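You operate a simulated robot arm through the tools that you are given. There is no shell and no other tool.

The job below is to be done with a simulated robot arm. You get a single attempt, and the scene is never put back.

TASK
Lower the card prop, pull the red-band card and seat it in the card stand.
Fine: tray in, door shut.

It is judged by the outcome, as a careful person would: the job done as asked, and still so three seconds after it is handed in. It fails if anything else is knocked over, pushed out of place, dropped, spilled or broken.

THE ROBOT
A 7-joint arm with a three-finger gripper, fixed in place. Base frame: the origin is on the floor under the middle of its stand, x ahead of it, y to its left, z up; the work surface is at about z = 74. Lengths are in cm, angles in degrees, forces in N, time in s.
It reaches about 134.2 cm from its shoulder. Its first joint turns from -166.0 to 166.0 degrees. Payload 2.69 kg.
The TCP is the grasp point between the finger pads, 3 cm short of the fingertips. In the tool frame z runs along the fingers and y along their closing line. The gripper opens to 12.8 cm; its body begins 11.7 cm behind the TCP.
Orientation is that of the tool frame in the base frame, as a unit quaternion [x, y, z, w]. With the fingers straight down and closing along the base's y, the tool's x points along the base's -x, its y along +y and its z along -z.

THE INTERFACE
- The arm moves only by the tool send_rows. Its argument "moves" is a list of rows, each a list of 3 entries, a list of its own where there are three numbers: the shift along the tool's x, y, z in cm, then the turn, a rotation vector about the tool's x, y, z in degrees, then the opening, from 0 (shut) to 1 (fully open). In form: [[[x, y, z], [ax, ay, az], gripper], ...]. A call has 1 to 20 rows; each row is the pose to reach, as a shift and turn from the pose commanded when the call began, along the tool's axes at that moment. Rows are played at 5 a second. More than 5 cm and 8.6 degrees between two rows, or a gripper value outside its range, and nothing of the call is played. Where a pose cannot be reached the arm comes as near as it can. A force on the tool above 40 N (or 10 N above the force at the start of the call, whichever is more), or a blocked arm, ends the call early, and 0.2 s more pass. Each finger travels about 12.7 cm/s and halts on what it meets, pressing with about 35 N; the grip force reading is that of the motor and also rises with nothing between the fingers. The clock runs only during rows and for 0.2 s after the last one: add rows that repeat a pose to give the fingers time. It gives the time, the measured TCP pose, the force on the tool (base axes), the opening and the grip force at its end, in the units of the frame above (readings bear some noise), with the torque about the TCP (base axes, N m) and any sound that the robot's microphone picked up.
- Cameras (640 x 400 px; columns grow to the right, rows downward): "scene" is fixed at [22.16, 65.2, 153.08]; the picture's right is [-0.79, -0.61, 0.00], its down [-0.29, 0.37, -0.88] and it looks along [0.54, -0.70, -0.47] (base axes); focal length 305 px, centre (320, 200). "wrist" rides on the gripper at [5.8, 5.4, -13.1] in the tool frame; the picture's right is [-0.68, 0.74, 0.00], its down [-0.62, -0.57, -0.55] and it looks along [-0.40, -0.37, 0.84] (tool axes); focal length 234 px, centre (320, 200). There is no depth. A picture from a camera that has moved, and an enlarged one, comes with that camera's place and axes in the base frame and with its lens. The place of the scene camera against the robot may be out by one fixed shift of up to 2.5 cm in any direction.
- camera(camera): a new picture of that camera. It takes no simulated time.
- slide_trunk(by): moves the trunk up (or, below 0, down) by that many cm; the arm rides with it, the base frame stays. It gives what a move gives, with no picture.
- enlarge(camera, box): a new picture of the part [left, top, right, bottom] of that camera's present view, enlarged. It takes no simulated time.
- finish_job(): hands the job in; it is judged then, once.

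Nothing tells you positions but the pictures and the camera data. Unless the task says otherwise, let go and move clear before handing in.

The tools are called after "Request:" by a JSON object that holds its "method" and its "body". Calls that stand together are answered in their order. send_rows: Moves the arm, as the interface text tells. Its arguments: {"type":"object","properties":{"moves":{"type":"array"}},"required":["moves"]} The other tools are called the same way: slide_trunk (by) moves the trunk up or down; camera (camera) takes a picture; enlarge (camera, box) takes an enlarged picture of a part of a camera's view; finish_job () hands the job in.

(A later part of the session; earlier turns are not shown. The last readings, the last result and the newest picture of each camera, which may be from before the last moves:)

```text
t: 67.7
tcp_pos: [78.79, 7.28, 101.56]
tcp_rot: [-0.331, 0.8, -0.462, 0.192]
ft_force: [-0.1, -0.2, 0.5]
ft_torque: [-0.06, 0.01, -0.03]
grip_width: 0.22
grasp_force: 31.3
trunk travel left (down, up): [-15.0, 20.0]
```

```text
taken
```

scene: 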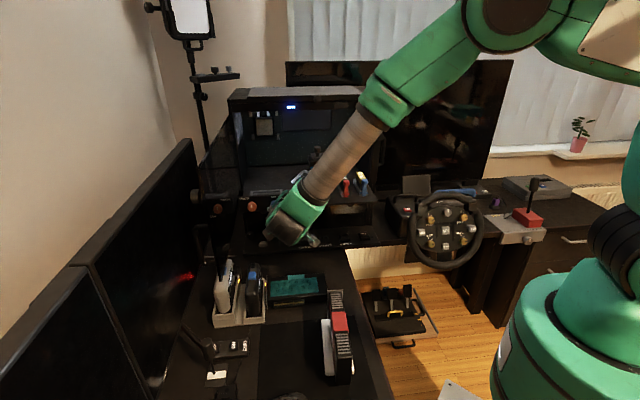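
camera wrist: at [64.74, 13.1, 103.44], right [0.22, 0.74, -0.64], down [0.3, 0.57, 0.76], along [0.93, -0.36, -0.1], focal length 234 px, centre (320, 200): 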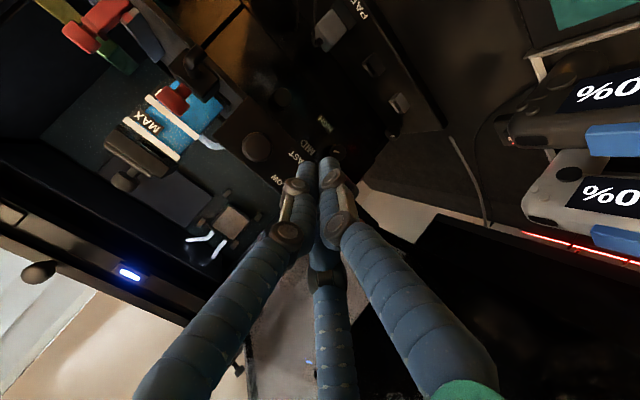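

Request:
{"method": "send_rows", "body": {"moves": [[[0, -2.1, 3.64], [0, 0, 0], 0], [[0, -4.2, 7.27], [0, 0, 0], 0], [[0, -4.2, 7.27], [0, 0, 0], 0]]}}

Request:
{"method": "enlarge", "body": {"camera": "wrist", "box": [220, 80, 420, 240]}}

Request:
{"method": "enlarge", "body": {"camera": "scene", "box": [220, 150, 340, 240]}}

```text
t: 68.5
tcp_pos: [84.87, 1.04, 101.39]
tcp_rot: [-0.33, 0.801, -0.461, 0.19]
ft_force: [-0.3, -0.3, 0.1]
ft_torque: [0.02, 0.01, 0.02]
grip_width: 0.22
grasp_force: 31.1
trunk travel left (down, up): [-15.0, 20.0]
```

```text
2.50 times, centred on (320, 160) of wrist
camera zoom: at [70.79, 7.06, 103.47], right [0.22, 0.74, -0.64], down [0.3, 0.57, 0.76], along [0.93, -0.36, -0.1], focal length 585 px, centre (320, 300)
```

zoom: 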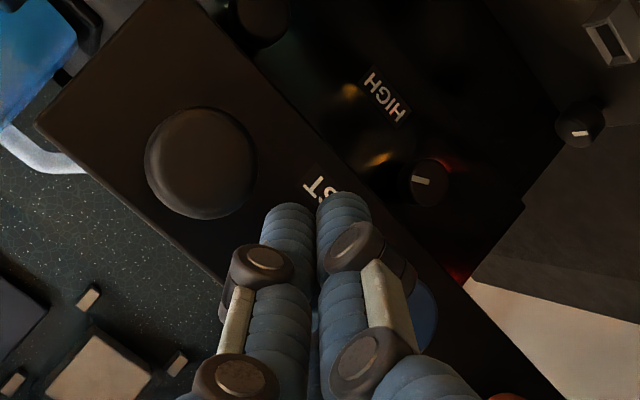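

```text
4.44 times, centred on (280, 195) of scene
camera zoom: at [22.16, 65.2, 153.08], right [-0.79, -0.61, 0.0], down [-0.29, 0.37, -0.88], along [0.54, -0.7, -0.47], focal length 1356 px, centre (498, 222)
```

zoom: 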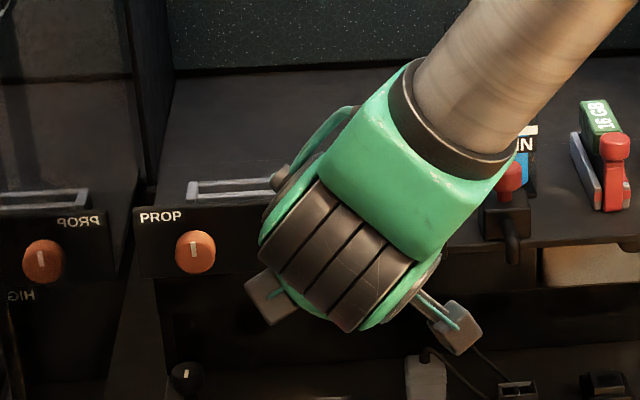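

The fingertips are between the black and blue knobs, just short of the panel. Now I'll push the tray in slowly.

Request:
{"method": "send_rows", "body": {"moves": [[[-0.3, -0.4, 0.69], [0, 0, 0], 0], [[-0.3, -0.8, 1.39], [0, 0, 0], 0], [[-0.3, -1.2, 2.08], [0, 0, 0], 0], [[-0.3, -1.6, 2.77], [0, 0, 0], 0], [[-0.3, -2.0, 3.46], [0, 0, 0], 0], [[-0.3, -2.4, 4.16], [0, 0, 0], 0]]}}

Request:
{"method": "enlarge", "body": {"camera": "scene", "box": [220, 150, 340, 240]}}

Request:
{"method": "enlarge", "body": {"camera": "wrist", "box": [220, 80, 420, 240]}}

```text
t: 69.9
tcp_pos: [88.36, -1.86, 101.44]
tcp_rot: [-0.332, 0.801, -0.461, 0.191]
ft_force: [-0.5, -0.2, -0.2]
ft_torque: [-0.01, -0.01, 0.02]
grip_width: 0.2
grasp_force: 31.5
trunk travel left (down, up): [-15.0, 20.0]
```

```text
4.44 times, centred on (280, 195) of scene
camera zoom: at [22.16, 65.2, 153.08], right [-0.79, -0.61, 0.0], down [-0.29, 0.37, -0.88], along [0.54, -0.7, -0.47], focal length 1356 px, centre (498, 222)
```

zoom: 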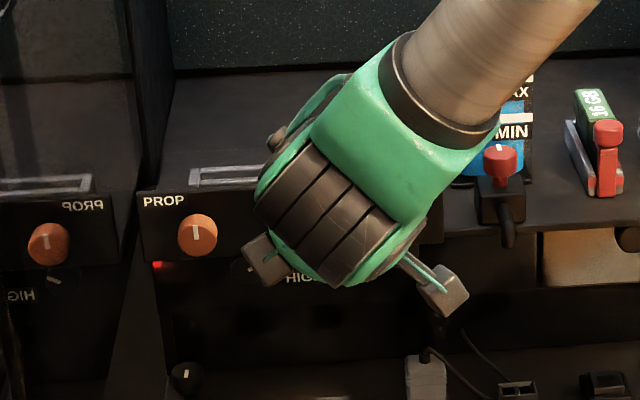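

```text
2.50 times, centred on (320, 160) of wrist
camera zoom: at [74.35, 3.99, 103.53], right [0.22, 0.74, -0.64], down [0.3, 0.57, 0.76], along [0.93, -0.36, -0.1], focal length 585 px, centre (320, 300)
```

zoom: 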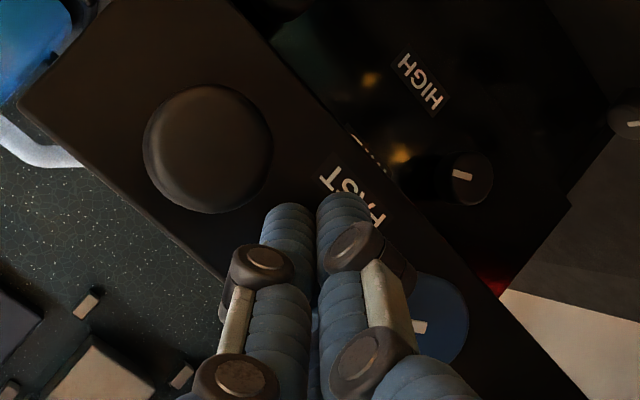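

The tray slides in with almost no resistance. I'll continue.

Request:
{"method": "send_rows", "body": {"moves": [[[0, -0.5, 0.87], [0, 0, 0], 0], [[0, -1.0, 1.73], [0, 0, 0], 0], [[0, -1.5, 2.6], [0, 0, 0], 0], [[0, -2.0, 3.46], [0, 0, 0], 0], [[0, -2.5, 4.33], [0, 0, 0], 0], [[0, -3.0, 5.2], [0, 0, 0], 0], [[0, -3.5, 6.06], [0, 0, 0], 0], [[0, -4.0, 6.93], [0, 0, 0], 0]]}}

Request:
{"method": "enlarge", "body": {"camera": "scene", "box": [200, 80, 380, 240]}}

Request:
{"method": "camera", "body": {"camera": "wrist"}}

```text
t: 71.7
tcp_pos: [93.89, -7.54, 101.58]
tcp_rot: [-0.331, 0.801, -0.462, 0.191]
ft_force: [0.2, -0.1, 0.1]
ft_torque: [0.01, 0.0, -0.02]
grip_width: 0.18
grasp_force: 31.5
trunk travel left (down, up): [-15.0, 20.0]
```

```text
2.50 times, centred on (290, 160) of scene
camera zoom: at [22.16, 65.2, 153.08], right [-0.79, -0.61, 0.0], down [-0.29, 0.37, -0.88], along [0.54, -0.7, -0.47], focal length 762 px, centre (395, 300)
```

zoom: 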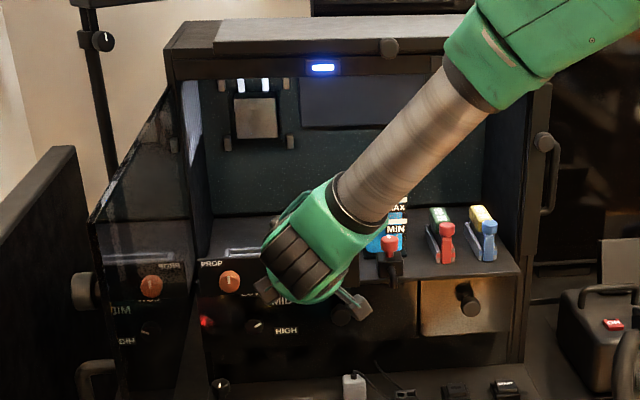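

```text
taken
camera wrist: at [79.91, -1.68, 103.49], right [0.22, 0.74, -0.64], down [0.3, 0.57, 0.76], along [0.93, -0.36, -0.1], focal length 234 px, centre (320, 200)
```

wrist: 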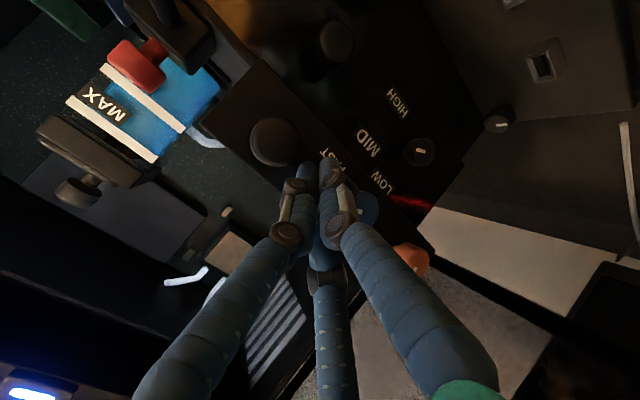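

Request:
{"method": "send_rows", "body": {"moves": [[[0, -0.4, 0.69], [0, 0, 0], 0], [[0, -0.8, 1.39], [0, 0, 0], 0], [[0, -1.2, 2.08], [0, 0, 0], 0], [[0, -1.6, 2.77], [0, 0, 0], 0], [[0, -2.0, 3.46], [0, 0, 0], 0], [[0, -2.4, 4.16], [0, 0, 0], 0]]}}

Request:
{"method": "enlarge", "body": {"camera": "scene", "box": [200, 80, 380, 240]}}

```text
t: 73.1
tcp_pos: [97.49, -10.86, 101.56]
tcp_rot: [-0.332, 0.801, -0.461, 0.192]
ft_force: [-0.4, -1.3, -0.7]
ft_torque: [0.03, -0.03, 0.0]
grip_width: 0.2
grasp_force: 31.5
trunk travel left (down, up): [-15.0, 20.0]
```

```text
2.50 times, centred on (290, 160) of scene
camera zoom: at [22.16, 65.2, 153.08], right [-0.79, -0.61, 0.0], down [-0.29, 0.37, -0.88], along [0.54, -0.7, -0.47], focal length 762 px, centre (395, 300)
```

zoom: 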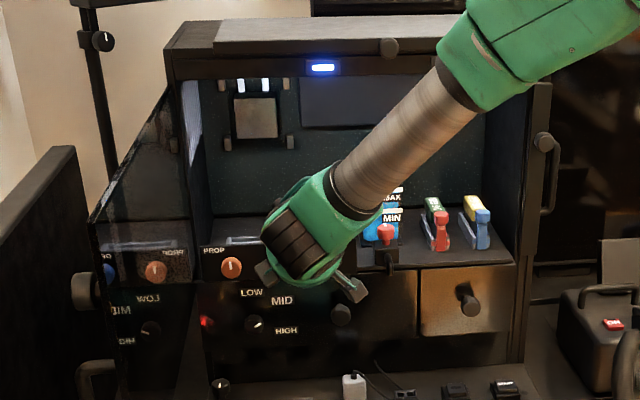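

Request:
{"method": "send_rows", "body": {"moves": [[[0, -0.25, 0.43], [0, 0, 0], 0], [[0, -0.5, 0.87], [0, 0, 0], 0], [[0, -0.75, 1.3], [0, 0, 0], 0], [[0, -1.0, 1.73], [0, 0, 0], 0], [[0, -1.25, 2.17], [0, 0, 0], 0], [[0, -1.5, 2.6], [0, 0, 0], 0]]}}

Request:
{"method": "enlarge", "body": {"camera": "scene", "box": [200, 80, 380, 240]}}

Request:
{"method": "camera", "body": {"camera": "wrist"}}

```text
t: 74.5
tcp_pos: [99.53, -13.05, 101.42]
tcp_rot: [-0.331, 0.8, -0.462, 0.19]
ft_force: [0.2, 0.7, -0.4]
ft_torque: [0.02, -0.01, 0.0]
grip_width: 0.21
grasp_force: 31.4
trunk travel left (down, up): [-15.0, 20.0]
```

```text
2.50 times, centred on (290, 160) of scene
camera zoom: at [22.16, 65.2, 153.08], right [-0.79, -0.61, 0.0], down [-0.29, 0.37, -0.88], along [0.54, -0.7, -0.47], focal length 762 px, centre (395, 300)
```

zoom: 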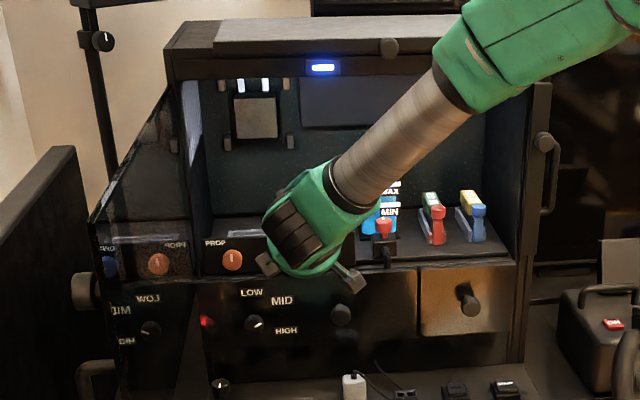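

```text
taken
camera wrist: at [85.43, -7.18, 103.47], right [0.22, 0.74, -0.64], down [0.3, 0.57, 0.76], along [0.93, -0.36, -0.1], focal length 234 px, centre (320, 200)
```

wrist: 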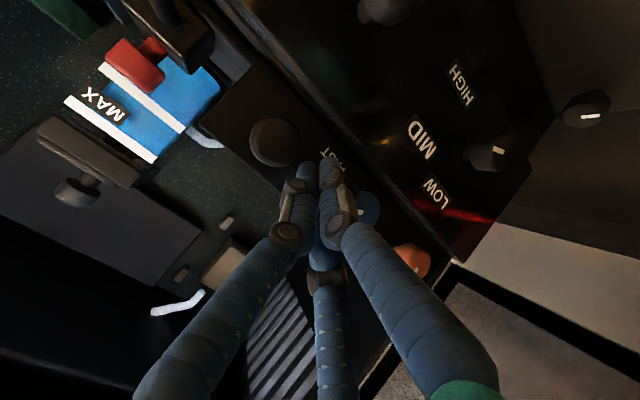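

Request:
{"method": "send_rows", "body": {"moves": [[[0, -0.2, 0.35], [0, 0, 0], 0], [[0, -0.4, 0.69], [0, 0, 0], 0], [[0, -0.6, 1.04], [0, 0, 0], 0], [[0, -0.8, 1.39], [0, 0, 0], 0], [[0, -1.0, 1.73], [0, 0, 0], 0], [[0, -1.2, 2.08], [0, 0, 0], 0], [[0, -1.4, 2.42], [0, 0, 0], 0]]}}

Request:
{"method": "enlarge", "body": {"camera": "scene", "box": [200, 80, 380, 240]}}

```text
t: 76.1
tcp_pos: [101.44, -15.01, 101.41]
tcp_rot: [-0.331, 0.801, -0.461, 0.19]
ft_force: [-0.6, -0.5, 0.3]
ft_torque: [0.01, 0.0, 0.03]
grip_width: 0.21
grasp_force: 31.5
trunk travel left (down, up): [-15.0, 20.0]
```

```text
2.50 times, centred on (290, 160) of scene
camera zoom: at [22.16, 65.2, 153.08], right [-0.79, -0.61, 0.0], down [-0.29, 0.37, -0.88], along [0.54, -0.7, -0.47], focal length 762 px, centre (395, 300)
```

zoom: 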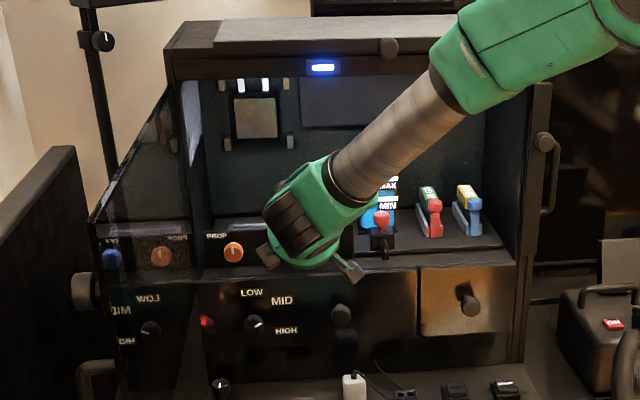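

Request:
{"method": "send_rows", "body": {"moves": [[[0, -0.2, 0.35], [0, 0, 0], 0], [[0, -0.4, 0.69], [0, 0, 0], 0], [[0, -0.6, 1.04], [0, 0, 0], 0], [[0, -0.8, 1.39], [0, 0, 0], 0], [[0, -1.0, 1.73], [0, 0, 0], 0], [[0, -1.2, 2.08], [0, 0, 0], 0], [[0, -1.4, 2.42], [0, 0, 0], 0]]}}

Request:
{"method": "enlarge", "body": {"camera": "scene", "box": [200, 80, 380, 240]}}

Request:
{"method": "camera", "body": {"camera": "wrist"}}

```text
t: 77.0
tcp_pos: [102.22, -15.47, 101.45]
tcp_rot: [-0.332, 0.801, -0.46, 0.19]
ft_force: [-17.0, 15.3, 5.6]
ft_torque: [-0.08, -0.09, -0.05]
grip_width: 0.21
grasp_force: 31.9
trunk travel left (down, up): [-15.0, 20.0]
stopped in row 4: the force on the tool passed its limit at 47 N (the readings are from after the stop); the commanded pose is now the measured one
```

```text
2.50 times, centred on (290, 160) of scene
camera zoom: at [22.16, 65.2, 153.08], right [-0.79, -0.61, 0.0], down [-0.29, 0.37, -0.88], along [0.54, -0.7, -0.47], focal length 762 px, centre (395, 300)
```

zoom: 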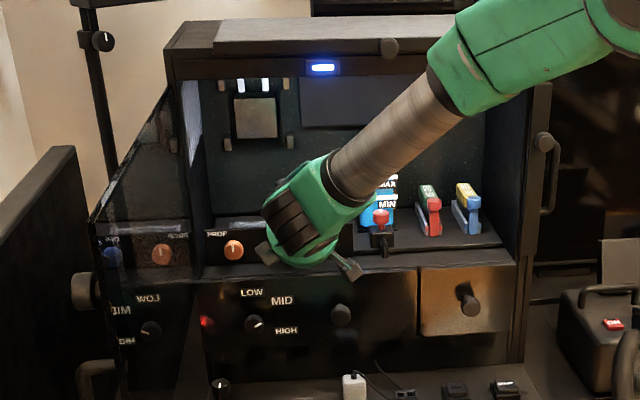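

```text
taken
camera wrist: at [88.15, -9.69, 103.4], right [0.22, 0.74, -0.64], down [0.3, 0.57, 0.76], along [0.93, -0.36, -0.1], focal length 234 px, centre (320, 200)
```

wrist: 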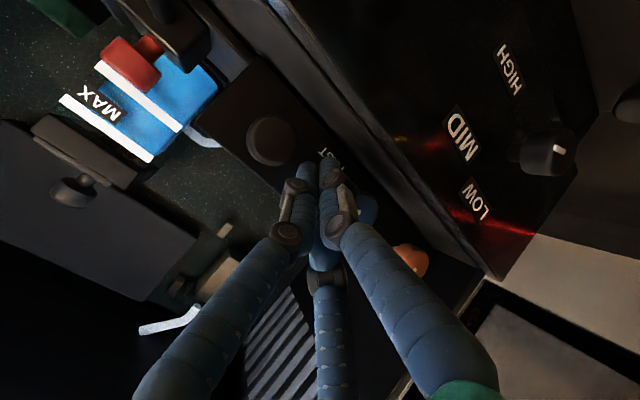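

The tray reached a firm stop after about 22.7 cm of travel, with the knobs now behind the case front. I'll back out and look at the door.

Request:
{"method": "send_rows", "body": {"moves": [[[0, 2.0, -3.46], [0, 0, 0], 0], [[0, 4.2, -7.27], [0, 0, 0], 0], [[0, 6.6, -11.43], [0, 0, 0], 0], [[0, 9.0, -15.59], [0, 0, 0], 0], [[0, 11.4, -19.75], [0, 0, 0], 0], [[0, 13.8, -23.9], [0, 0, 0], 0], [[0, 13.8, -23.9], [0, 0, 0], 0]]}}

Request:
{"method": "camera", "body": {"camera": "wrist"}}

Request:
{"method": "enlarge", "body": {"camera": "scene", "box": [180, 70, 400, 250]}}

Request:
{"method": "enlarge", "body": {"camera": "scene", "box": [160, 100, 260, 290]}}

```text
t: 78.6
tcp_pos: [82.65, 3.74, 101.55]
tcp_rot: [-0.332, 0.801, -0.461, 0.191]
ft_force: [-0.3, 0.1, 0.6]
ft_torque: [-0.04, 0.01, -0.01]
grip_width: 0.19
grasp_force: 31.9
trunk travel left (down, up): [-15.0, 20.0]
```

```text
taken
camera wrist: at [68.69, 9.56, 103.57], right [0.22, 0.74, -0.64], down [0.3, 0.57, 0.76], along [0.93, -0.36, -0.1], focal length 234 px, centre (320, 200)
```

wrist: 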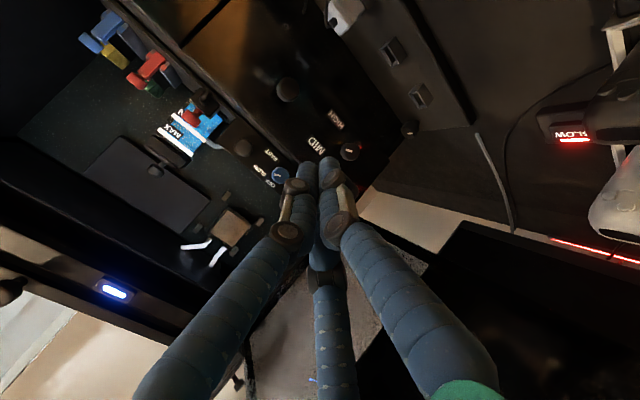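

```text
2.22 times, centred on (290, 160) of scene
camera zoom: at [22.16, 65.2, 153.08], right [-0.79, -0.61, 0.0], down [-0.29, 0.37, -0.88], along [0.54, -0.7, -0.47], focal length 678 px, centre (387, 289)
```

zoom: 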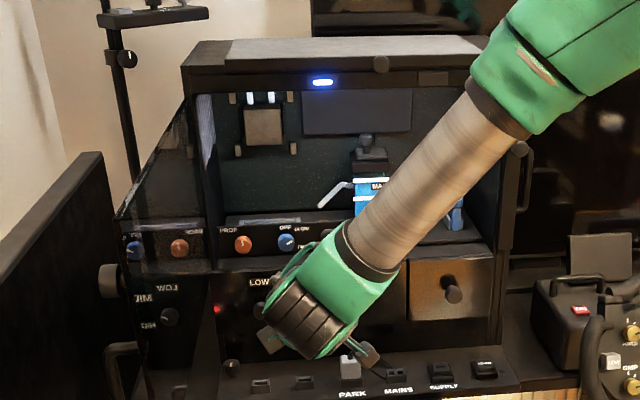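

```text
2.11 times, centred on (210, 195) of scene
camera zoom: at [22.16, 65.2, 153.08], right [-0.79, -0.61, 0.0], down [-0.29, 0.37, -0.88], along [0.54, -0.7, -0.47], focal length 642 px, centre (552, 210)
```

zoom: 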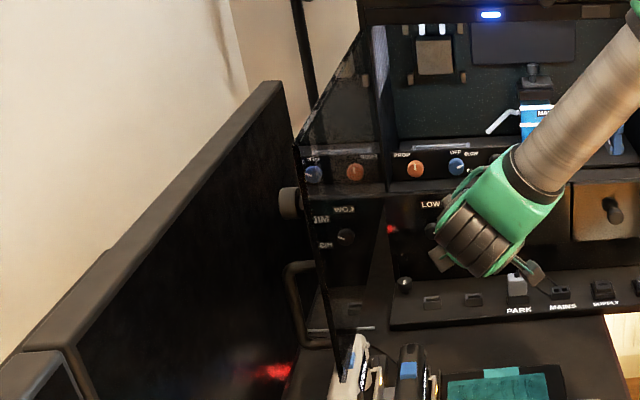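

The tray is fully home. Now I'll study the door's geometry, handles and latch side closely.

Request:
{"method": "enlarge", "body": {"camera": "scene", "box": [360, 110, 410, 200]}}

Request:
{"method": "enlarge", "body": {"camera": "scene", "box": [185, 120, 255, 220]}}

Request:
{"method": "enlarge", "body": {"camera": "scene", "box": [185, 200, 255, 300]}}

Request:
{"method": "enlarge", "body": {"camera": "wrist", "box": [340, 160, 640, 400]}}

```text
4.44 times, centred on (385, 155) of scene
camera zoom: at [22.16, 65.2, 153.08], right [-0.79, -0.61, 0.0], down [-0.29, 0.37, -0.88], along [0.54, -0.7, -0.47], focal length 1356 px, centre (31, 400)
```

zoom: 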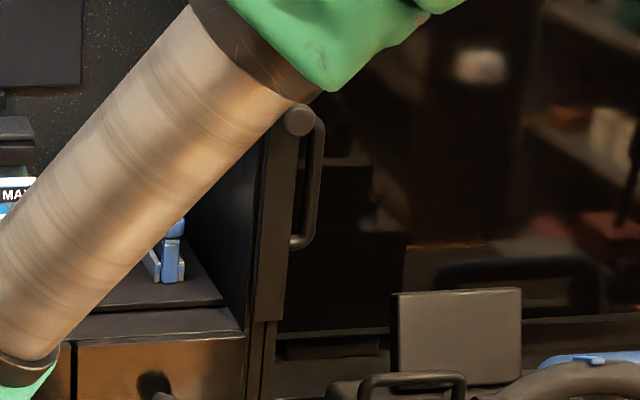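

```text
4.00 times, centred on (220, 170) of scene
camera zoom: at [22.16, 65.2, 153.08], right [-0.79, -0.61, 0.0], down [-0.29, 0.37, -0.88], along [0.54, -0.7, -0.47], focal length 1220 px, centre (720, 320)
```

zoom: 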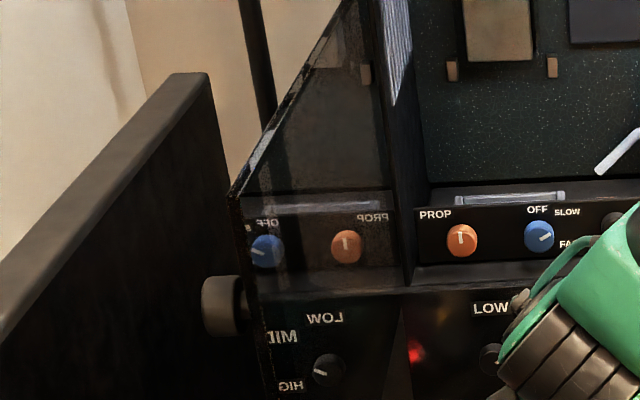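

```text
4.00 times, centred on (220, 250) of scene
camera zoom: at [22.16, 65.2, 153.08], right [-0.79, -0.61, 0.0], down [-0.29, 0.37, -0.88], along [0.54, -0.7, -0.47], focal length 1220 px, centre (720, 0)
```

zoom: 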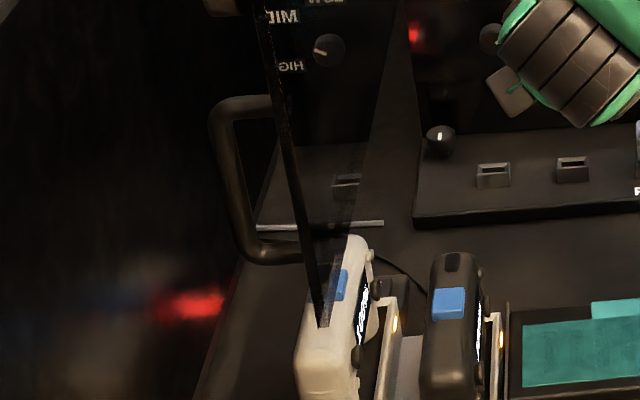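

```text
1.67 times, centred on (490, 280) of wrist
camera zoom: at [68.69, 9.56, 103.57], right [0.22, 0.74, -0.64], down [0.3, 0.57, 0.76], along [0.93, -0.36, -0.1], focal length 390 px, centre (37, 67)
```

zoom: 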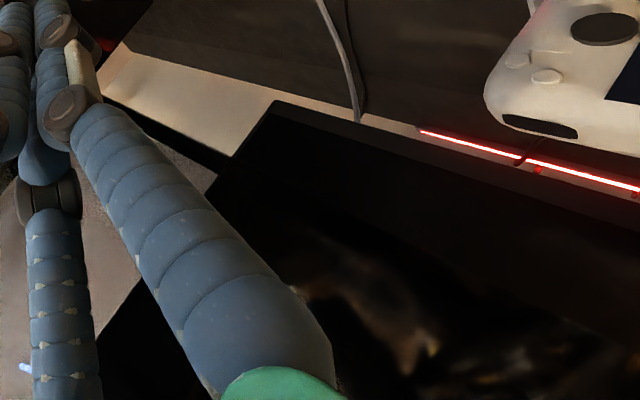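

The door glass spans n≈-81.7 to -27 (about 54 cm wide) and z≈99–128, hinged at the case's left front edge, with a knob and D-handle on its outer face. I'll lift the hand to look down at the space between the open door and the monitor.

Request:
{"method": "send_rows", "body": {"moves": [[[0, -1.79, -4.24], [-6.67, 0, 0], 0], [[0, -3.58, -8.48], [-13.33, 0, 0], 0], [[0, -5.37, -12.72], [-20, 0, 0], 0], [[0, -7.16, -16.96], [-26.67, 0, 0], 0], [[0, -8.94, -21.19], [-33.33, 0, 0], 0], [[0, -10.73, -25.43], [-40, 0, 0], 0], [[0, -12.52, -29.67], [-46.67, 0, 0], 0], [[0, -14.31, -33.91], [-53.33, 0, 0], 0], [[0, -16.1, -38.15], [-60, 0, 0], 0], [[0, -16.1, -38.15], [-60, 0, 0], 0]]}}

Request:
{"method": "camera", "body": {"camera": "wrist"}}

Request:
{"method": "camera", "body": {"camera": "scene"}}

```text
t: 80.8
tcp_pos: [65.37, 21.41, 134.58]
tcp_rot: [-0.383, 0.924, 0.002, -0.002]
ft_force: [-0.2, 0.2, -1.3]
ft_torque: [-0.01, -0.02, -0.01]
grip_width: 0.23
grasp_force: 31.5
trunk travel left (down, up): [-15.0, 20.0]
```

```text
taken
camera wrist: at [57.42, 21.1, 147.67], right [-0.04, 1.0, 0.0], down [0.84, 0.03, 0.54], along [0.54, 0.03, -0.84], focal length 234 px, centre (320, 200)
```

wrist: 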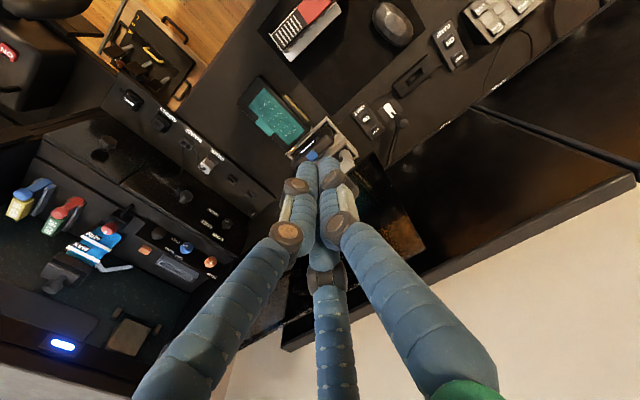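

```text
taken
```

scene: 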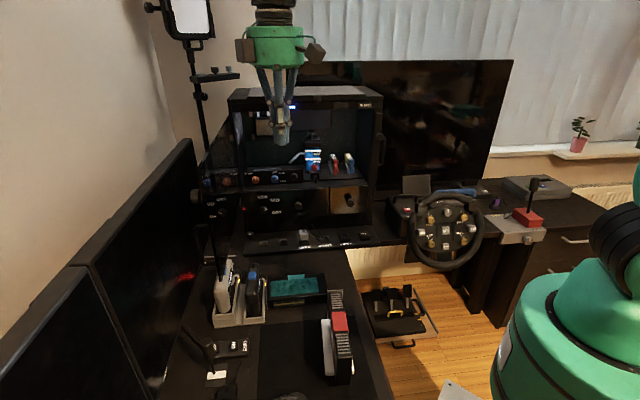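

The monitor's top edge is at a≈90, z≈123 and the glass top is at z≈128, leaving a 12 cm gap. I'll bring the closed fingers down behind the door's outer face from above, with the palm staying above the glass and case top, then sweep it shut along its arc.

Request:
{"method": "send_rows", "body": {"moves": [[[-4.36, -1.78, 0], [0, 0, 0], 0], [[-8.72, -3.56, 0], [0, 0, 0], 0], [[-13.08, -5.34, 0], [0, 0, 0], 0], [[-17.44, -7.12, 0], [0, 0, 0], 0], [[-21.8, -8.9, 0], [0, 0, 0], 0], [[-21.8, -8.9, 0], [0, 0, 0], 0]]}}

Request:
{"method": "camera", "body": {"camera": "wrist"}}

Request:
{"method": "enlarge", "body": {"camera": "scene", "box": [130, 60, 310, 240]}}

```text
t: 82.2
tcp_pos: [87.11, 30.67, 134.35]
tcp_rot: [-0.382, 0.924, 0.002, -0.001]
ft_force: [0.6, 1.0, -0.2]
ft_torque: [-0.04, 0.04, 0.02]
grip_width: 0.19
grasp_force: 31.5
trunk travel left (down, up): [-15.0, 20.0]
```

```text
taken
camera wrist: at [79.28, 30.28, 147.7], right [-0.04, 1.0, 0.0], down [0.84, 0.03, 0.54], along [0.54, 0.02, -0.84], focal length 234 px, centre (320, 200)
```

wrist: 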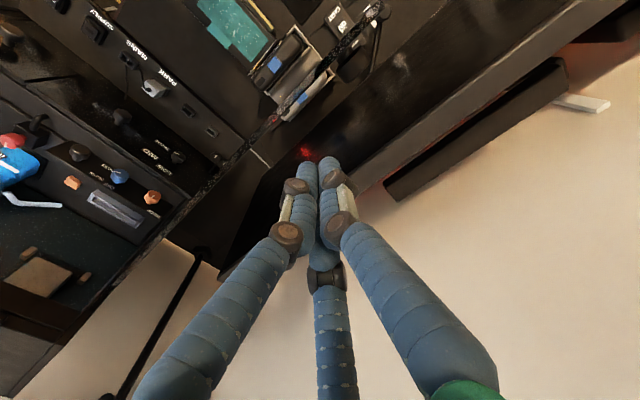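

```text
2.22 times, centred on (220, 150) of scene
camera zoom: at [22.16, 65.2, 153.08], right [-0.79, -0.61, 0.0], down [-0.29, 0.37, -0.88], along [0.54, -0.7, -0.47], focal length 678 px, centre (542, 311)
```

zoom: 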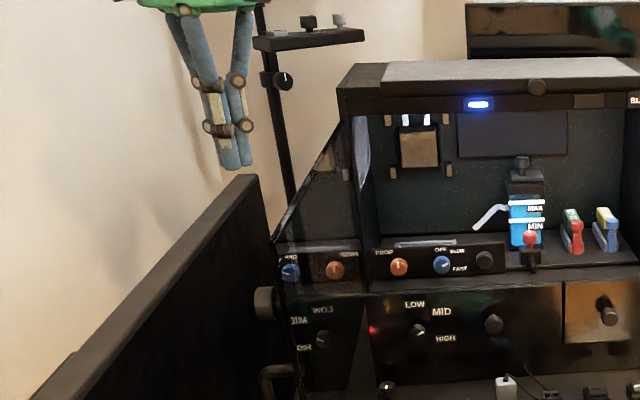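

The fingers are over the gap on the door's outer side. Lowering them behind the glass.

Request:
{"method": "send_rows", "body": {"moves": [[[0, 0, 3.3], [0, 0, 0], 0], [[0, 0, 6.6], [0, 0, 0], 0], [[0, 0, 9.9], [0, 0, 0], 0], [[0, 0, 9.9], [0, 0, 0], 0]]}}

Request:
{"method": "camera", "body": {"camera": "wrist"}}

Request:
{"method": "enlarge", "body": {"camera": "scene", "box": [130, 60, 310, 240]}}

```text
t: 83.2
tcp_pos: [87.07, 30.58, 124.45]
tcp_rot: [-0.383, 0.924, 0.001, 0.0]
ft_force: [0.6, -0.1, 0.2]
ft_torque: [-0.05, 0.04, -0.01]
grip_width: 0.19
grasp_force: 31.4
trunk travel left (down, up): [-15.0, 20.0]
```

```text
taken
camera wrist: at [79.1, 30.23, 137.75], right [-0.04, 1.0, 0.0], down [0.84, 0.03, 0.55], along [0.54, 0.02, -0.84], focal length 234 px, centre (320, 200)
```

wrist: 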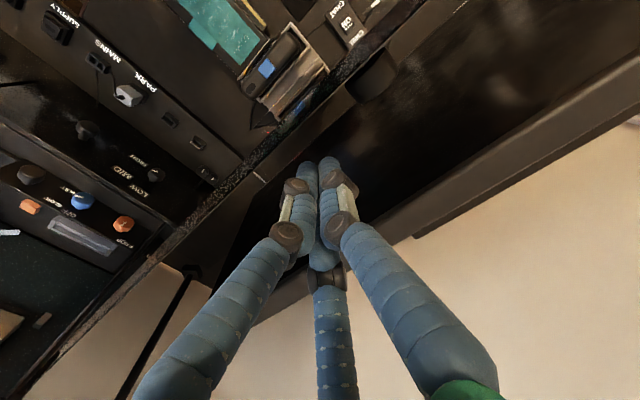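

```text
2.22 times, centred on (220, 150) of scene
camera zoom: at [22.16, 65.2, 153.08], right [-0.79, -0.61, 0.0], down [-0.29, 0.37, -0.88], along [0.54, -0.7, -0.47], focal length 678 px, centre (542, 311)
```

zoom: 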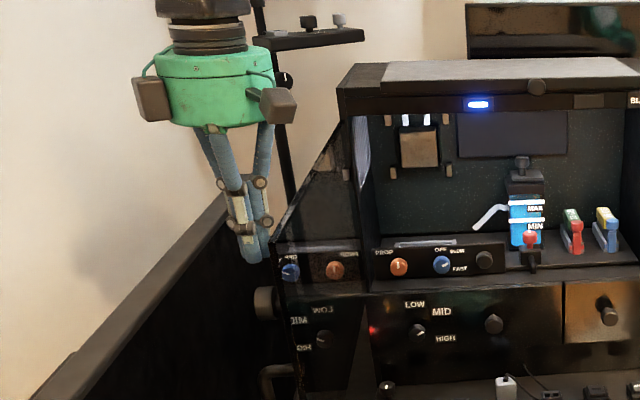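

The fingers are safely behind the glass. I'll start pushing the door along its arc, gently.

Request:
{"method": "send_rows", "body": {"moves": [[[1.2, 0, 0], [0, 0, 0], 0], [[2.3, 0, 0], [0, 0, 0], 0], [[3.4, 0.05, 0], [0, 0, 0], 0], [[4.49, 0.07, 0], [0, 0, 0], 0], [[5.6, 0.05, 0], [0, 0, 0], 0], [[6.68, 0.02, 0], [0, 0, 0], 0], [[6.68, 0.02, 0], [0, 0, 0], 0]]}}

Request:
{"method": "camera", "body": {"camera": "wrist"}}

Request:
{"method": "enlarge", "body": {"camera": "scene", "box": [130, 60, 310, 240]}}

```text
t: 84.8
tcp_pos: [82.2, 25.83, 124.63]
tcp_rot: [-0.383, 0.924, 0.002, -0.002]
ft_force: [-0.3, 0.3, 0.6]
ft_torque: [0.02, 0.0, 0.02]
grip_width: 0.21
grasp_force: 31.0
trunk travel left (down, up): [-15.0, 20.0]
```

```text
taken
camera wrist: at [74.25, 25.52, 137.78], right [-0.04, 1.0, 0.0], down [0.84, 0.03, 0.55], along [0.55, 0.02, -0.84], focal length 234 px, centre (320, 200)
```

wrist: 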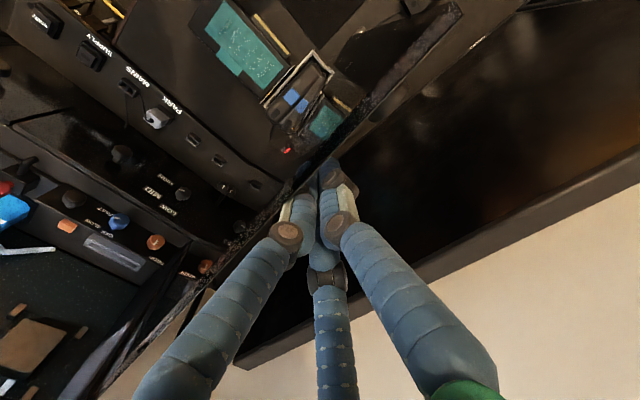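

```text
2.22 times, centred on (220, 150) of scene
camera zoom: at [22.16, 65.2, 153.08], right [-0.79, -0.61, 0.0], down [-0.29, 0.37, -0.88], along [0.54, -0.7, -0.47], focal length 678 px, centre (542, 311)
```

zoom: 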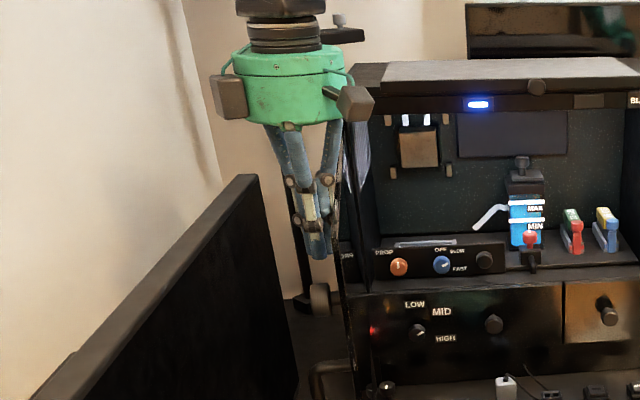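

The door swings freely, with near-zero force. Continuing along the arc.

Request:
{"method": "send_rows", "body": {"moves": [[[2.19, -0.16, 0], [0, 0, 0], 0], [[4.36, -0.43, 0], [0, 0, 0], 0], [[6.52, -0.82, 0], [0, 0, 0], 0], [[8.65, -1.32, 0], [0, 0, 0], 0], [[10.76, -1.94, 0], [0, 0, 0], 0], [[12.83, -2.66, 0], [0, 0, 0], 0], [[14.86, -3.49, 0], [0, 0, 0], 0], [[16.84, -4.42, 0], [0, 0, 0], 0], [[18.77, -5.46, 0], [0, 0, 0], 0], [[20.65, -6.59, 0], [0, 0, 0], 0]]}}

Request:
{"method": "camera", "body": {"camera": "wrist"}}

Request:
{"method": "camera", "body": {"camera": "scene"}}

```text
t: 87.0
tcp_pos: [72.28, 6.59, 124.62]
tcp_rot: [-0.383, 0.924, 0.001, -0.002]
ft_force: [-0.2, -0.9, -1.2]
ft_torque: [0.01, 0.01, -0.04]
grip_width: 0.21
grasp_force: 31.4
trunk travel left (down, up): [-15.0, 20.0]
```

```text
taken
camera wrist: at [64.39, 6.2, 137.76], right [-0.04, 1.0, 0.0], down [0.84, 0.03, 0.55], along [0.54, 0.02, -0.84], focal length 234 px, centre (320, 200)
```

wrist: 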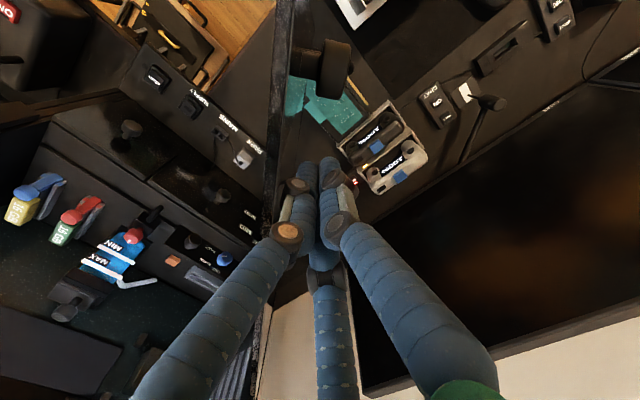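

```text
taken
```

scene: 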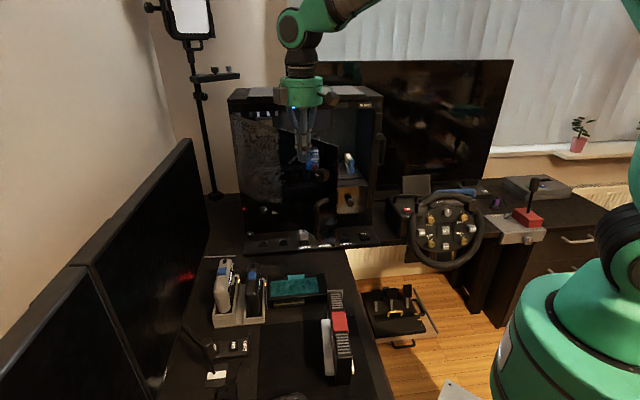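

Request:
{"method": "send_rows", "body": {"moves": [[[1.81, -1.24, 0], [0, 0, 0], 0], [[3.55, -2.56, 0], [0, 0, 0], 0], [[5.23, -3.98, 0], [0, 0, 0], 0], [[6.83, -5.48, 0], [0, 0, 0], 0], [[8.34, -7.06, 0], [0, 0, 0], 0], [[9.77, -8.72, 0], [0, 0, 0], 0], [[11.12, -10.45, 0], [0, 0, 0], 0], [[12.37, -12.25, 0], [0, 0, 0], 0], [[13.52, -14.12, 0], [0, 0, 0], 0], [[14.58, -16.04, 0], [0, 0, 0], 0]]}}

Request:
{"method": "camera", "body": {"camera": "wrist"}}

Request:
{"method": "camera", "body": {"camera": "scene"}}

```text
t: 89.2
tcp_pos: [73.4, -15.11, 124.56]
tcp_rot: [-0.382, 0.924, 0.001, -0.002]
ft_force: [0.0, 1.0, 0.0]
ft_torque: [0.0, -0.03, 0.04]
grip_width: 0.23
grasp_force: 31.2
trunk travel left (down, up): [-15.0, 20.0]
```

```text
taken
camera wrist: at [65.43, -15.43, 137.72], right [-0.04, 1.0, 0.0], down [0.84, 0.03, 0.54], along [0.54, 0.02, -0.84], focal length 234 px, centre (320, 200)
```

wrist: 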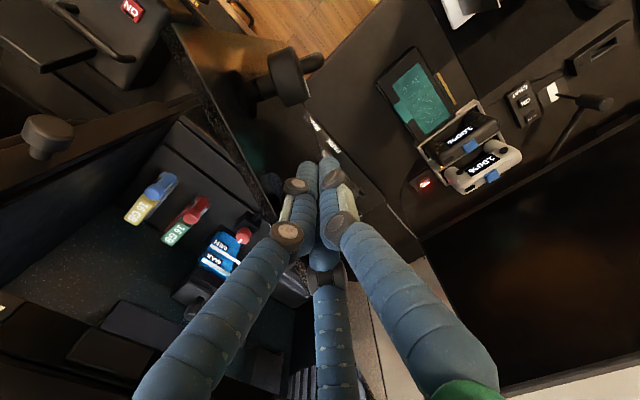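

```text
taken
```

scene: 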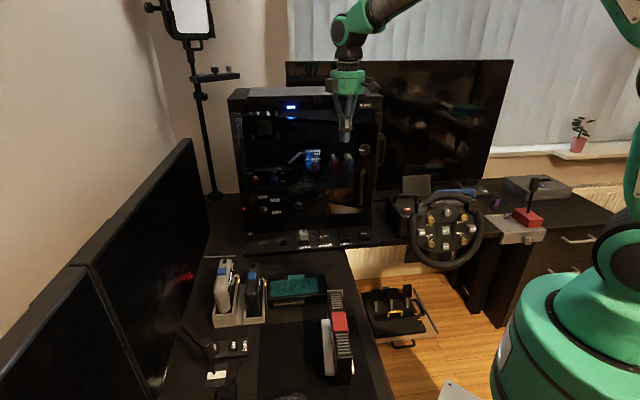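

The door is nearly shut. For the last part I'll tilt the hand slightly so the fingertips lead and the palm stays clear of the case's top beam.

Request:
{"method": "send_rows", "body": {"moves": [[[0.95, -1.8, 0], [3, 0, 0], 0], [[1.8, -3.7, 0], [6, 0, 0], 0], [[2.54, -5.6, 0], [9, 0, 0], 0], [[3.18, -7.55, 0], [12, 0, 0], 0], [[3.7, -9.5, 0], [15, 0, 0], 0], [[3.95, -10.6, 0], [15, 0, 0], 0], [[4.11, -11.65, 0], [15, 0, 0], 0], [[4.11, -11.65, 0], [15, 0, 0], 0]]}}

Request:
{"method": "camera", "body": {"camera": "wrist"}}

Request:
{"method": "enlarge", "body": {"camera": "scene", "box": [220, 70, 400, 240]}}

```text
t: 91.0
tcp_pos: [78.72, -26.34, 124.52]
tcp_rot: [-0.379, 0.916, -0.118, 0.048]
ft_force: [0.1, 0.3, -0.7]
ft_torque: [-0.01, -0.01, 0.03]
grip_width: 0.18
grasp_force: 31.4
trunk travel left (down, up): [-15.0, 20.0]
```

```text
taken
camera wrist: at [68.49, -24.32, 135.9], right [-0.02, 0.98, -0.19], down [0.72, 0.15, 0.67], along [0.69, -0.12, -0.71], focal length 234 px, centre (320, 200)
```

wrist: 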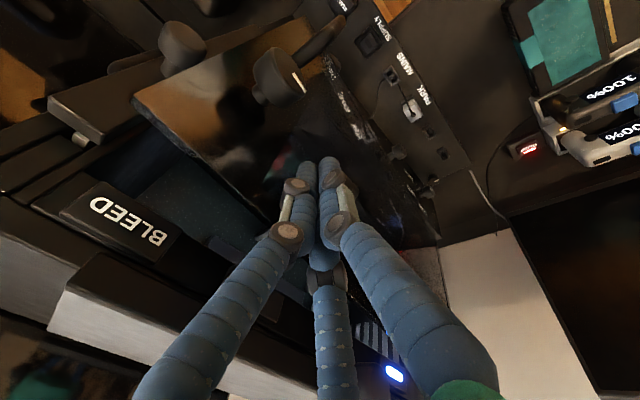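

```text
2.35 times, centred on (310, 155) of scene
camera zoom: at [22.16, 65.2, 153.08], right [-0.79, -0.61, 0.0], down [-0.29, 0.37, -0.88], along [0.54, -0.7, -0.47], focal length 718 px, centre (344, 306)
```

zoom: 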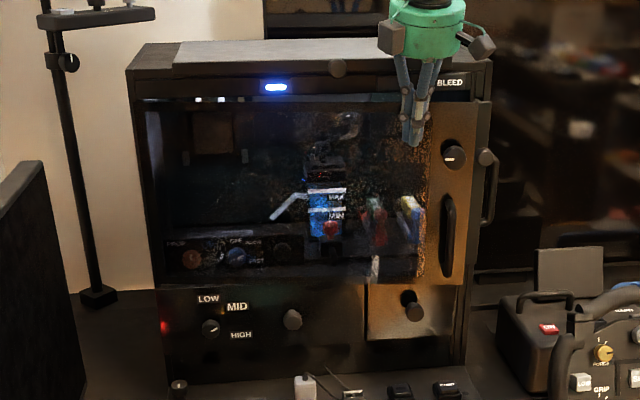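

Request:
{"method": "send_rows", "body": {"moves": [[[0, -0.48, 0.13], [0, 0, 0], 0], [[0, -0.97, 0.26], [0, 0, 0], 0], [[0, -1.45, 0.39], [0, 0, 0], 0], [[0, -1.93, 0.52], [0, 0, 0], 0], [[0, -2.41, 0.65], [0, 0, 0], 0], [[0, -2.8, 0.75], [0, 0, 0], 0], [[0, -3.2, 0.86], [0, 0, 0], 0]]}}

Request:
{"method": "camera", "body": {"camera": "wrist"}}

Request:
{"method": "enlarge", "body": {"camera": "scene", "box": [220, 70, 400, 240]}}

```text
t: 92.6
tcp_pos: [81.01, -28.6, 124.45]
tcp_rot: [-0.38, 0.916, -0.12, 0.049]
ft_force: [0.4, -0.1, 0.5]
ft_torque: [0.0, -0.04, 0.0]
grip_width: 0.22
grasp_force: 31.4
trunk travel left (down, up): [-15.0, 20.0]
```

```text
taken
camera wrist: at [70.82, -26.61, 135.85], right [-0.02, 0.98, -0.19], down [0.72, 0.15, 0.67], along [0.69, -0.12, -0.71], focal length 234 px, centre (320, 200)
```

wrist: 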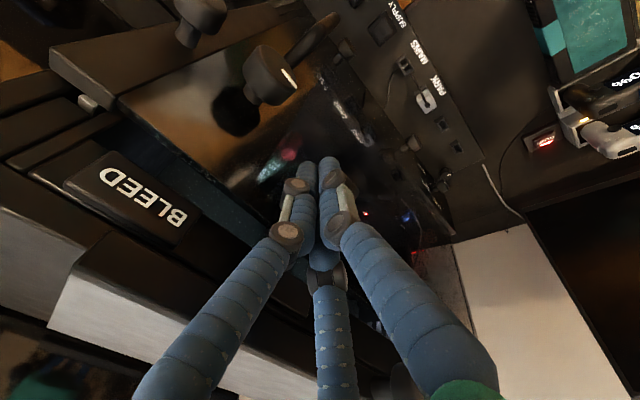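

```text
2.35 times, centred on (310, 155) of scene
camera zoom: at [22.16, 65.2, 153.08], right [-0.79, -0.61, 0.0], down [-0.29, 0.37, -0.88], along [0.54, -0.7, -0.47], focal length 718 px, centre (344, 306)
```

zoom: 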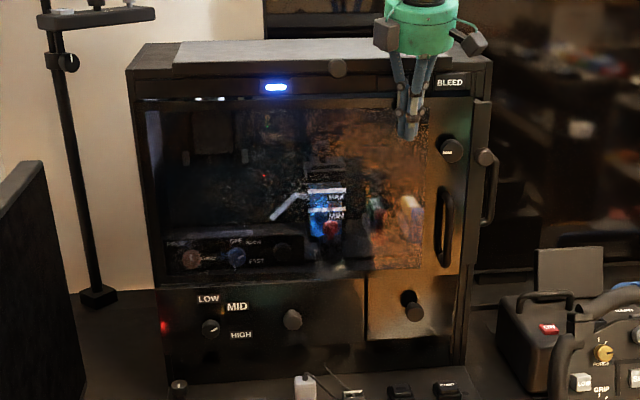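

Request:
{"method": "send_rows", "body": {"moves": [[[0, -0.29, 0.08], [0, 0, 0], 0], [[0, -0.58, 0.16], [0, 0, 0], 0], [[0, -0.87, 0.23], [0, 0, 0], 0], [[0, -1.16, 0.31], [0, 0, 0], 0], [[0, -1.45, 0.39], [0, 0, 0], 0], [[0, -1.74, 0.47], [0, 0, 0], 0]]}}

Request:
{"method": "camera", "body": {"camera": "wrist"}}

Request:
{"method": "enlarge", "body": {"camera": "scene", "box": [220, 70, 400, 240]}}

```text
t: 94.0
tcp_pos: [82.27, -29.73, 124.42]
tcp_rot: [-0.38, 0.916, -0.119, 0.048]
ft_force: [0.2, 0.6, -1.2]
ft_torque: [0.0, -0.01, 0.0]
grip_width: 0.21
grasp_force: 31.9
trunk travel left (down, up): [-15.0, 20.0]
```

```text
taken
camera wrist: at [72.05, -27.89, 135.83], right [-0.03, 0.98, -0.19], down [0.72, 0.15, 0.67], along [0.69, -0.12, -0.71], focal length 234 px, centre (320, 200)
```

wrist: 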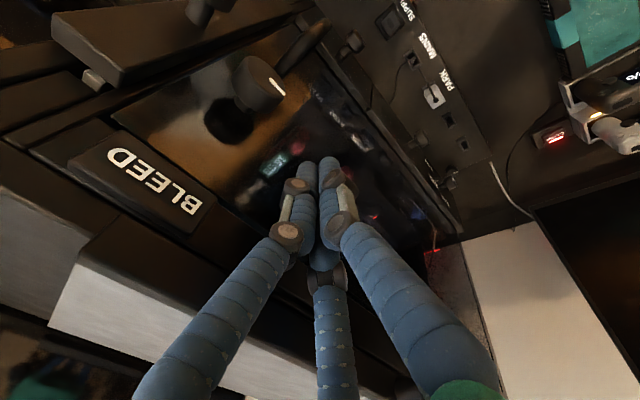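

```text
2.35 times, centred on (310, 155) of scene
camera zoom: at [22.16, 65.2, 153.08], right [-0.79, -0.61, 0.0], down [-0.29, 0.37, -0.88], along [0.54, -0.7, -0.47], focal length 718 px, centre (344, 306)
```

zoom: 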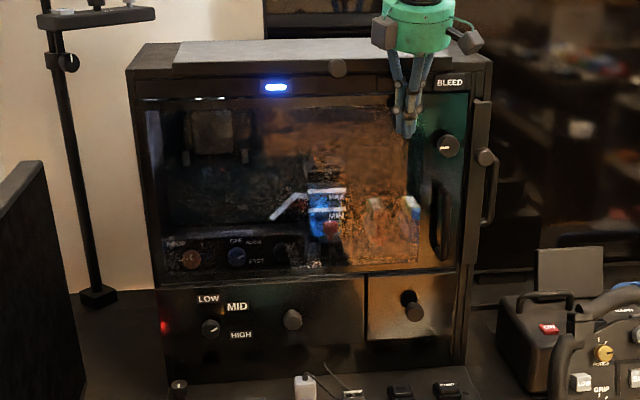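

Request:
{"method": "send_rows", "body": {"moves": [[[0, -0.24, 0.06], [0, 0, 0], 0], [[0, -0.48, 0.13], [0, 0, 0], 0], [[0, -0.72, 0.19], [0, 0, 0], 0], [[0, -0.97, 0.26], [0, 0, 0], 0], [[0, -1.21, 0.32], [0, 0, 0], 0]]}}

Request:
{"method": "camera", "body": {"camera": "wrist"}}

Request:
{"method": "enlarge", "body": {"camera": "scene", "box": [300, 80, 400, 220]}}

```text
t: 95.3
tcp_pos: [82.78, -30.36, 124.24]
tcp_rot: [-0.38, 0.917, -0.116, 0.045]
ft_force: [-15.9, 14.0, 4.3]
ft_torque: [0.44, 0.18, -0.05]
grip_width: 0.22
grasp_force: 31.4
trunk travel left (down, up): [-15.0, 20.0]
stopped in row 5: the force on the tool passed its limit at 41 N (the readings are from after the stop); the commanded pose is now the measured one
```

```text
taken
camera wrist: at [72.73, -28.42, 135.78], right [-0.03, 0.98, -0.18], down [0.73, 0.15, 0.67], along [0.69, -0.12, -0.72], focal length 234 px, centre (320, 200)
```

wrist: 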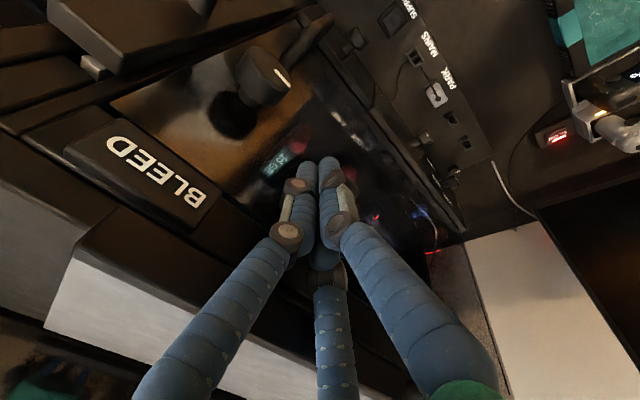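

```text
2.86 times, centred on (350, 150) of scene
camera zoom: at [22.16, 65.2, 153.08], right [-0.79, -0.61, 0.0], down [-0.29, 0.37, -0.88], along [0.54, -0.7, -0.47], focal length 871 px, centre (234, 343)
```

zoom: 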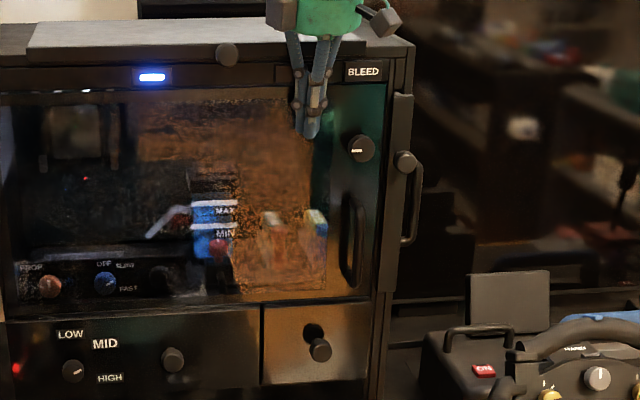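

The force came at the fingertips, so the door is against its stop. I'll back the fingers off slightly and see whether it stays shut.

Request:
{"method": "send_rows", "body": {"moves": [[[0, 0.48, -0.13], [0, 0, 0], 0], [[0, 1.45, -0.39], [0, 0, 0], 0], [[0, 2.9, -0.78], [0, 0, 0], 0], [[0, 4.83, -1.3], [0, 0, 0], 0], [[0, 4.83, -1.3], [0, 0, 0], 0]]}}

Request:
{"method": "camera", "body": {"camera": "wrist"}}

Request:
{"method": "enlarge", "body": {"camera": "scene", "box": [220, 70, 400, 240]}}

```text
t: 96.5
tcp_pos: [79.46, -27.03, 124.44]
tcp_rot: [-0.379, 0.917, -0.116, 0.046]
ft_force: [0.4, -0.6, 0.2]
ft_torque: [-0.04, 0.01, -0.03]
grip_width: 0.23
grasp_force: 31.6
trunk travel left (down, up): [-15.0, 20.0]
```

```text
taken
camera wrist: at [69.34, -25.06, 135.82], right [-0.03, 0.98, -0.19], down [0.73, 0.15, 0.67], along [0.69, -0.12, -0.72], focal length 234 px, centre (320, 200)
```

wrist: 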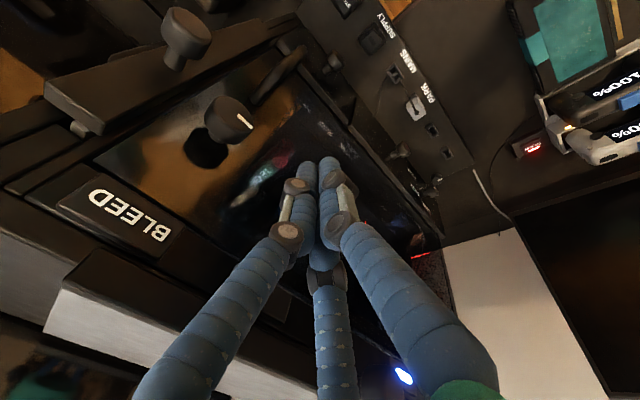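

```text
2.35 times, centred on (310, 155) of scene
camera zoom: at [22.16, 65.2, 153.08], right [-0.79, -0.61, 0.0], down [-0.29, 0.37, -0.88], along [0.54, -0.7, -0.47], focal length 718 px, centre (344, 306)
```

zoom: 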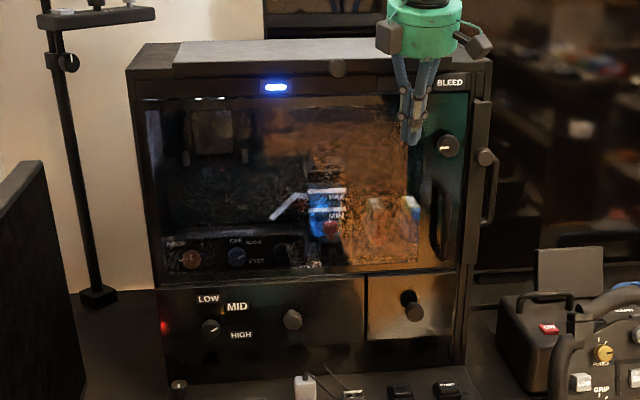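

Request:
{"method": "enlarge", "body": {"camera": "scene", "box": [300, 80, 400, 220]}}

Request:
{"method": "enlarge", "body": {"camera": "scene", "box": [350, 100, 400, 140]}}

Request:
{"method": "enlarge", "body": {"camera": "wrist", "box": [20, 0, 300, 240]}}

```text
2.86 times, centred on (350, 150) of scene
camera zoom: at [22.16, 65.2, 153.08], right [-0.79, -0.61, 0.0], down [-0.29, 0.37, -0.88], along [0.54, -0.7, -0.47], focal length 871 px, centre (234, 343)
```

zoom: 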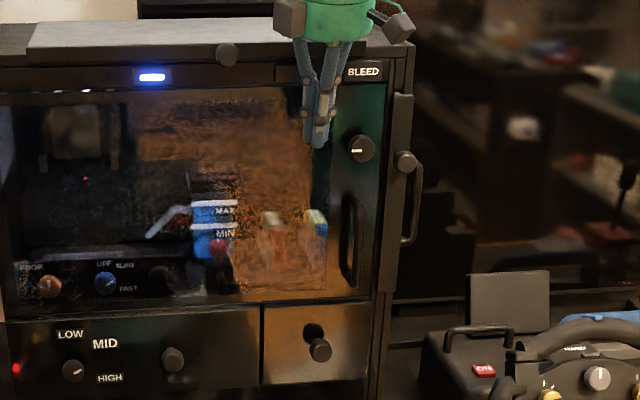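

```text
10.00 times, centred on (375, 120) of scene
camera zoom: at [22.16, 65.2, 153.08], right [-0.79, -0.61, 0.0], down [-0.29, 0.37, -0.88], along [0.54, -0.7, -0.47], focal length 3050 px, centre (-230, 1000)
```

zoom: 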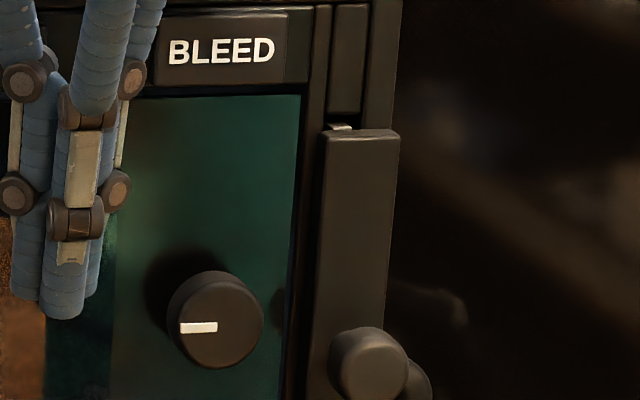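

```text
1.67 times, centred on (160, 120) of wrist
camera zoom: at [69.34, -25.06, 135.82], right [-0.03, 0.98, -0.19], down [0.73, 0.15, 0.67], along [0.69, -0.12, -0.72], focal length 390 px, centre (587, 333)
```

zoom: 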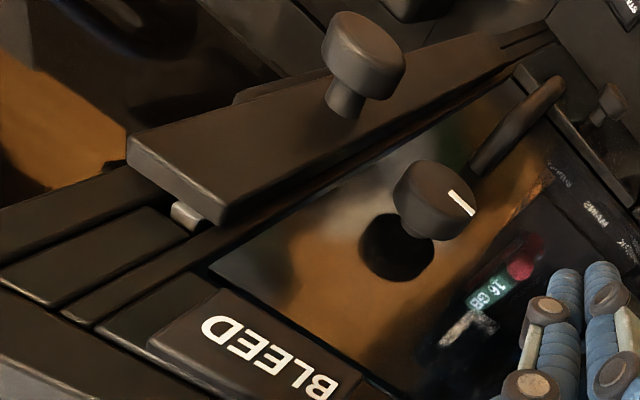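

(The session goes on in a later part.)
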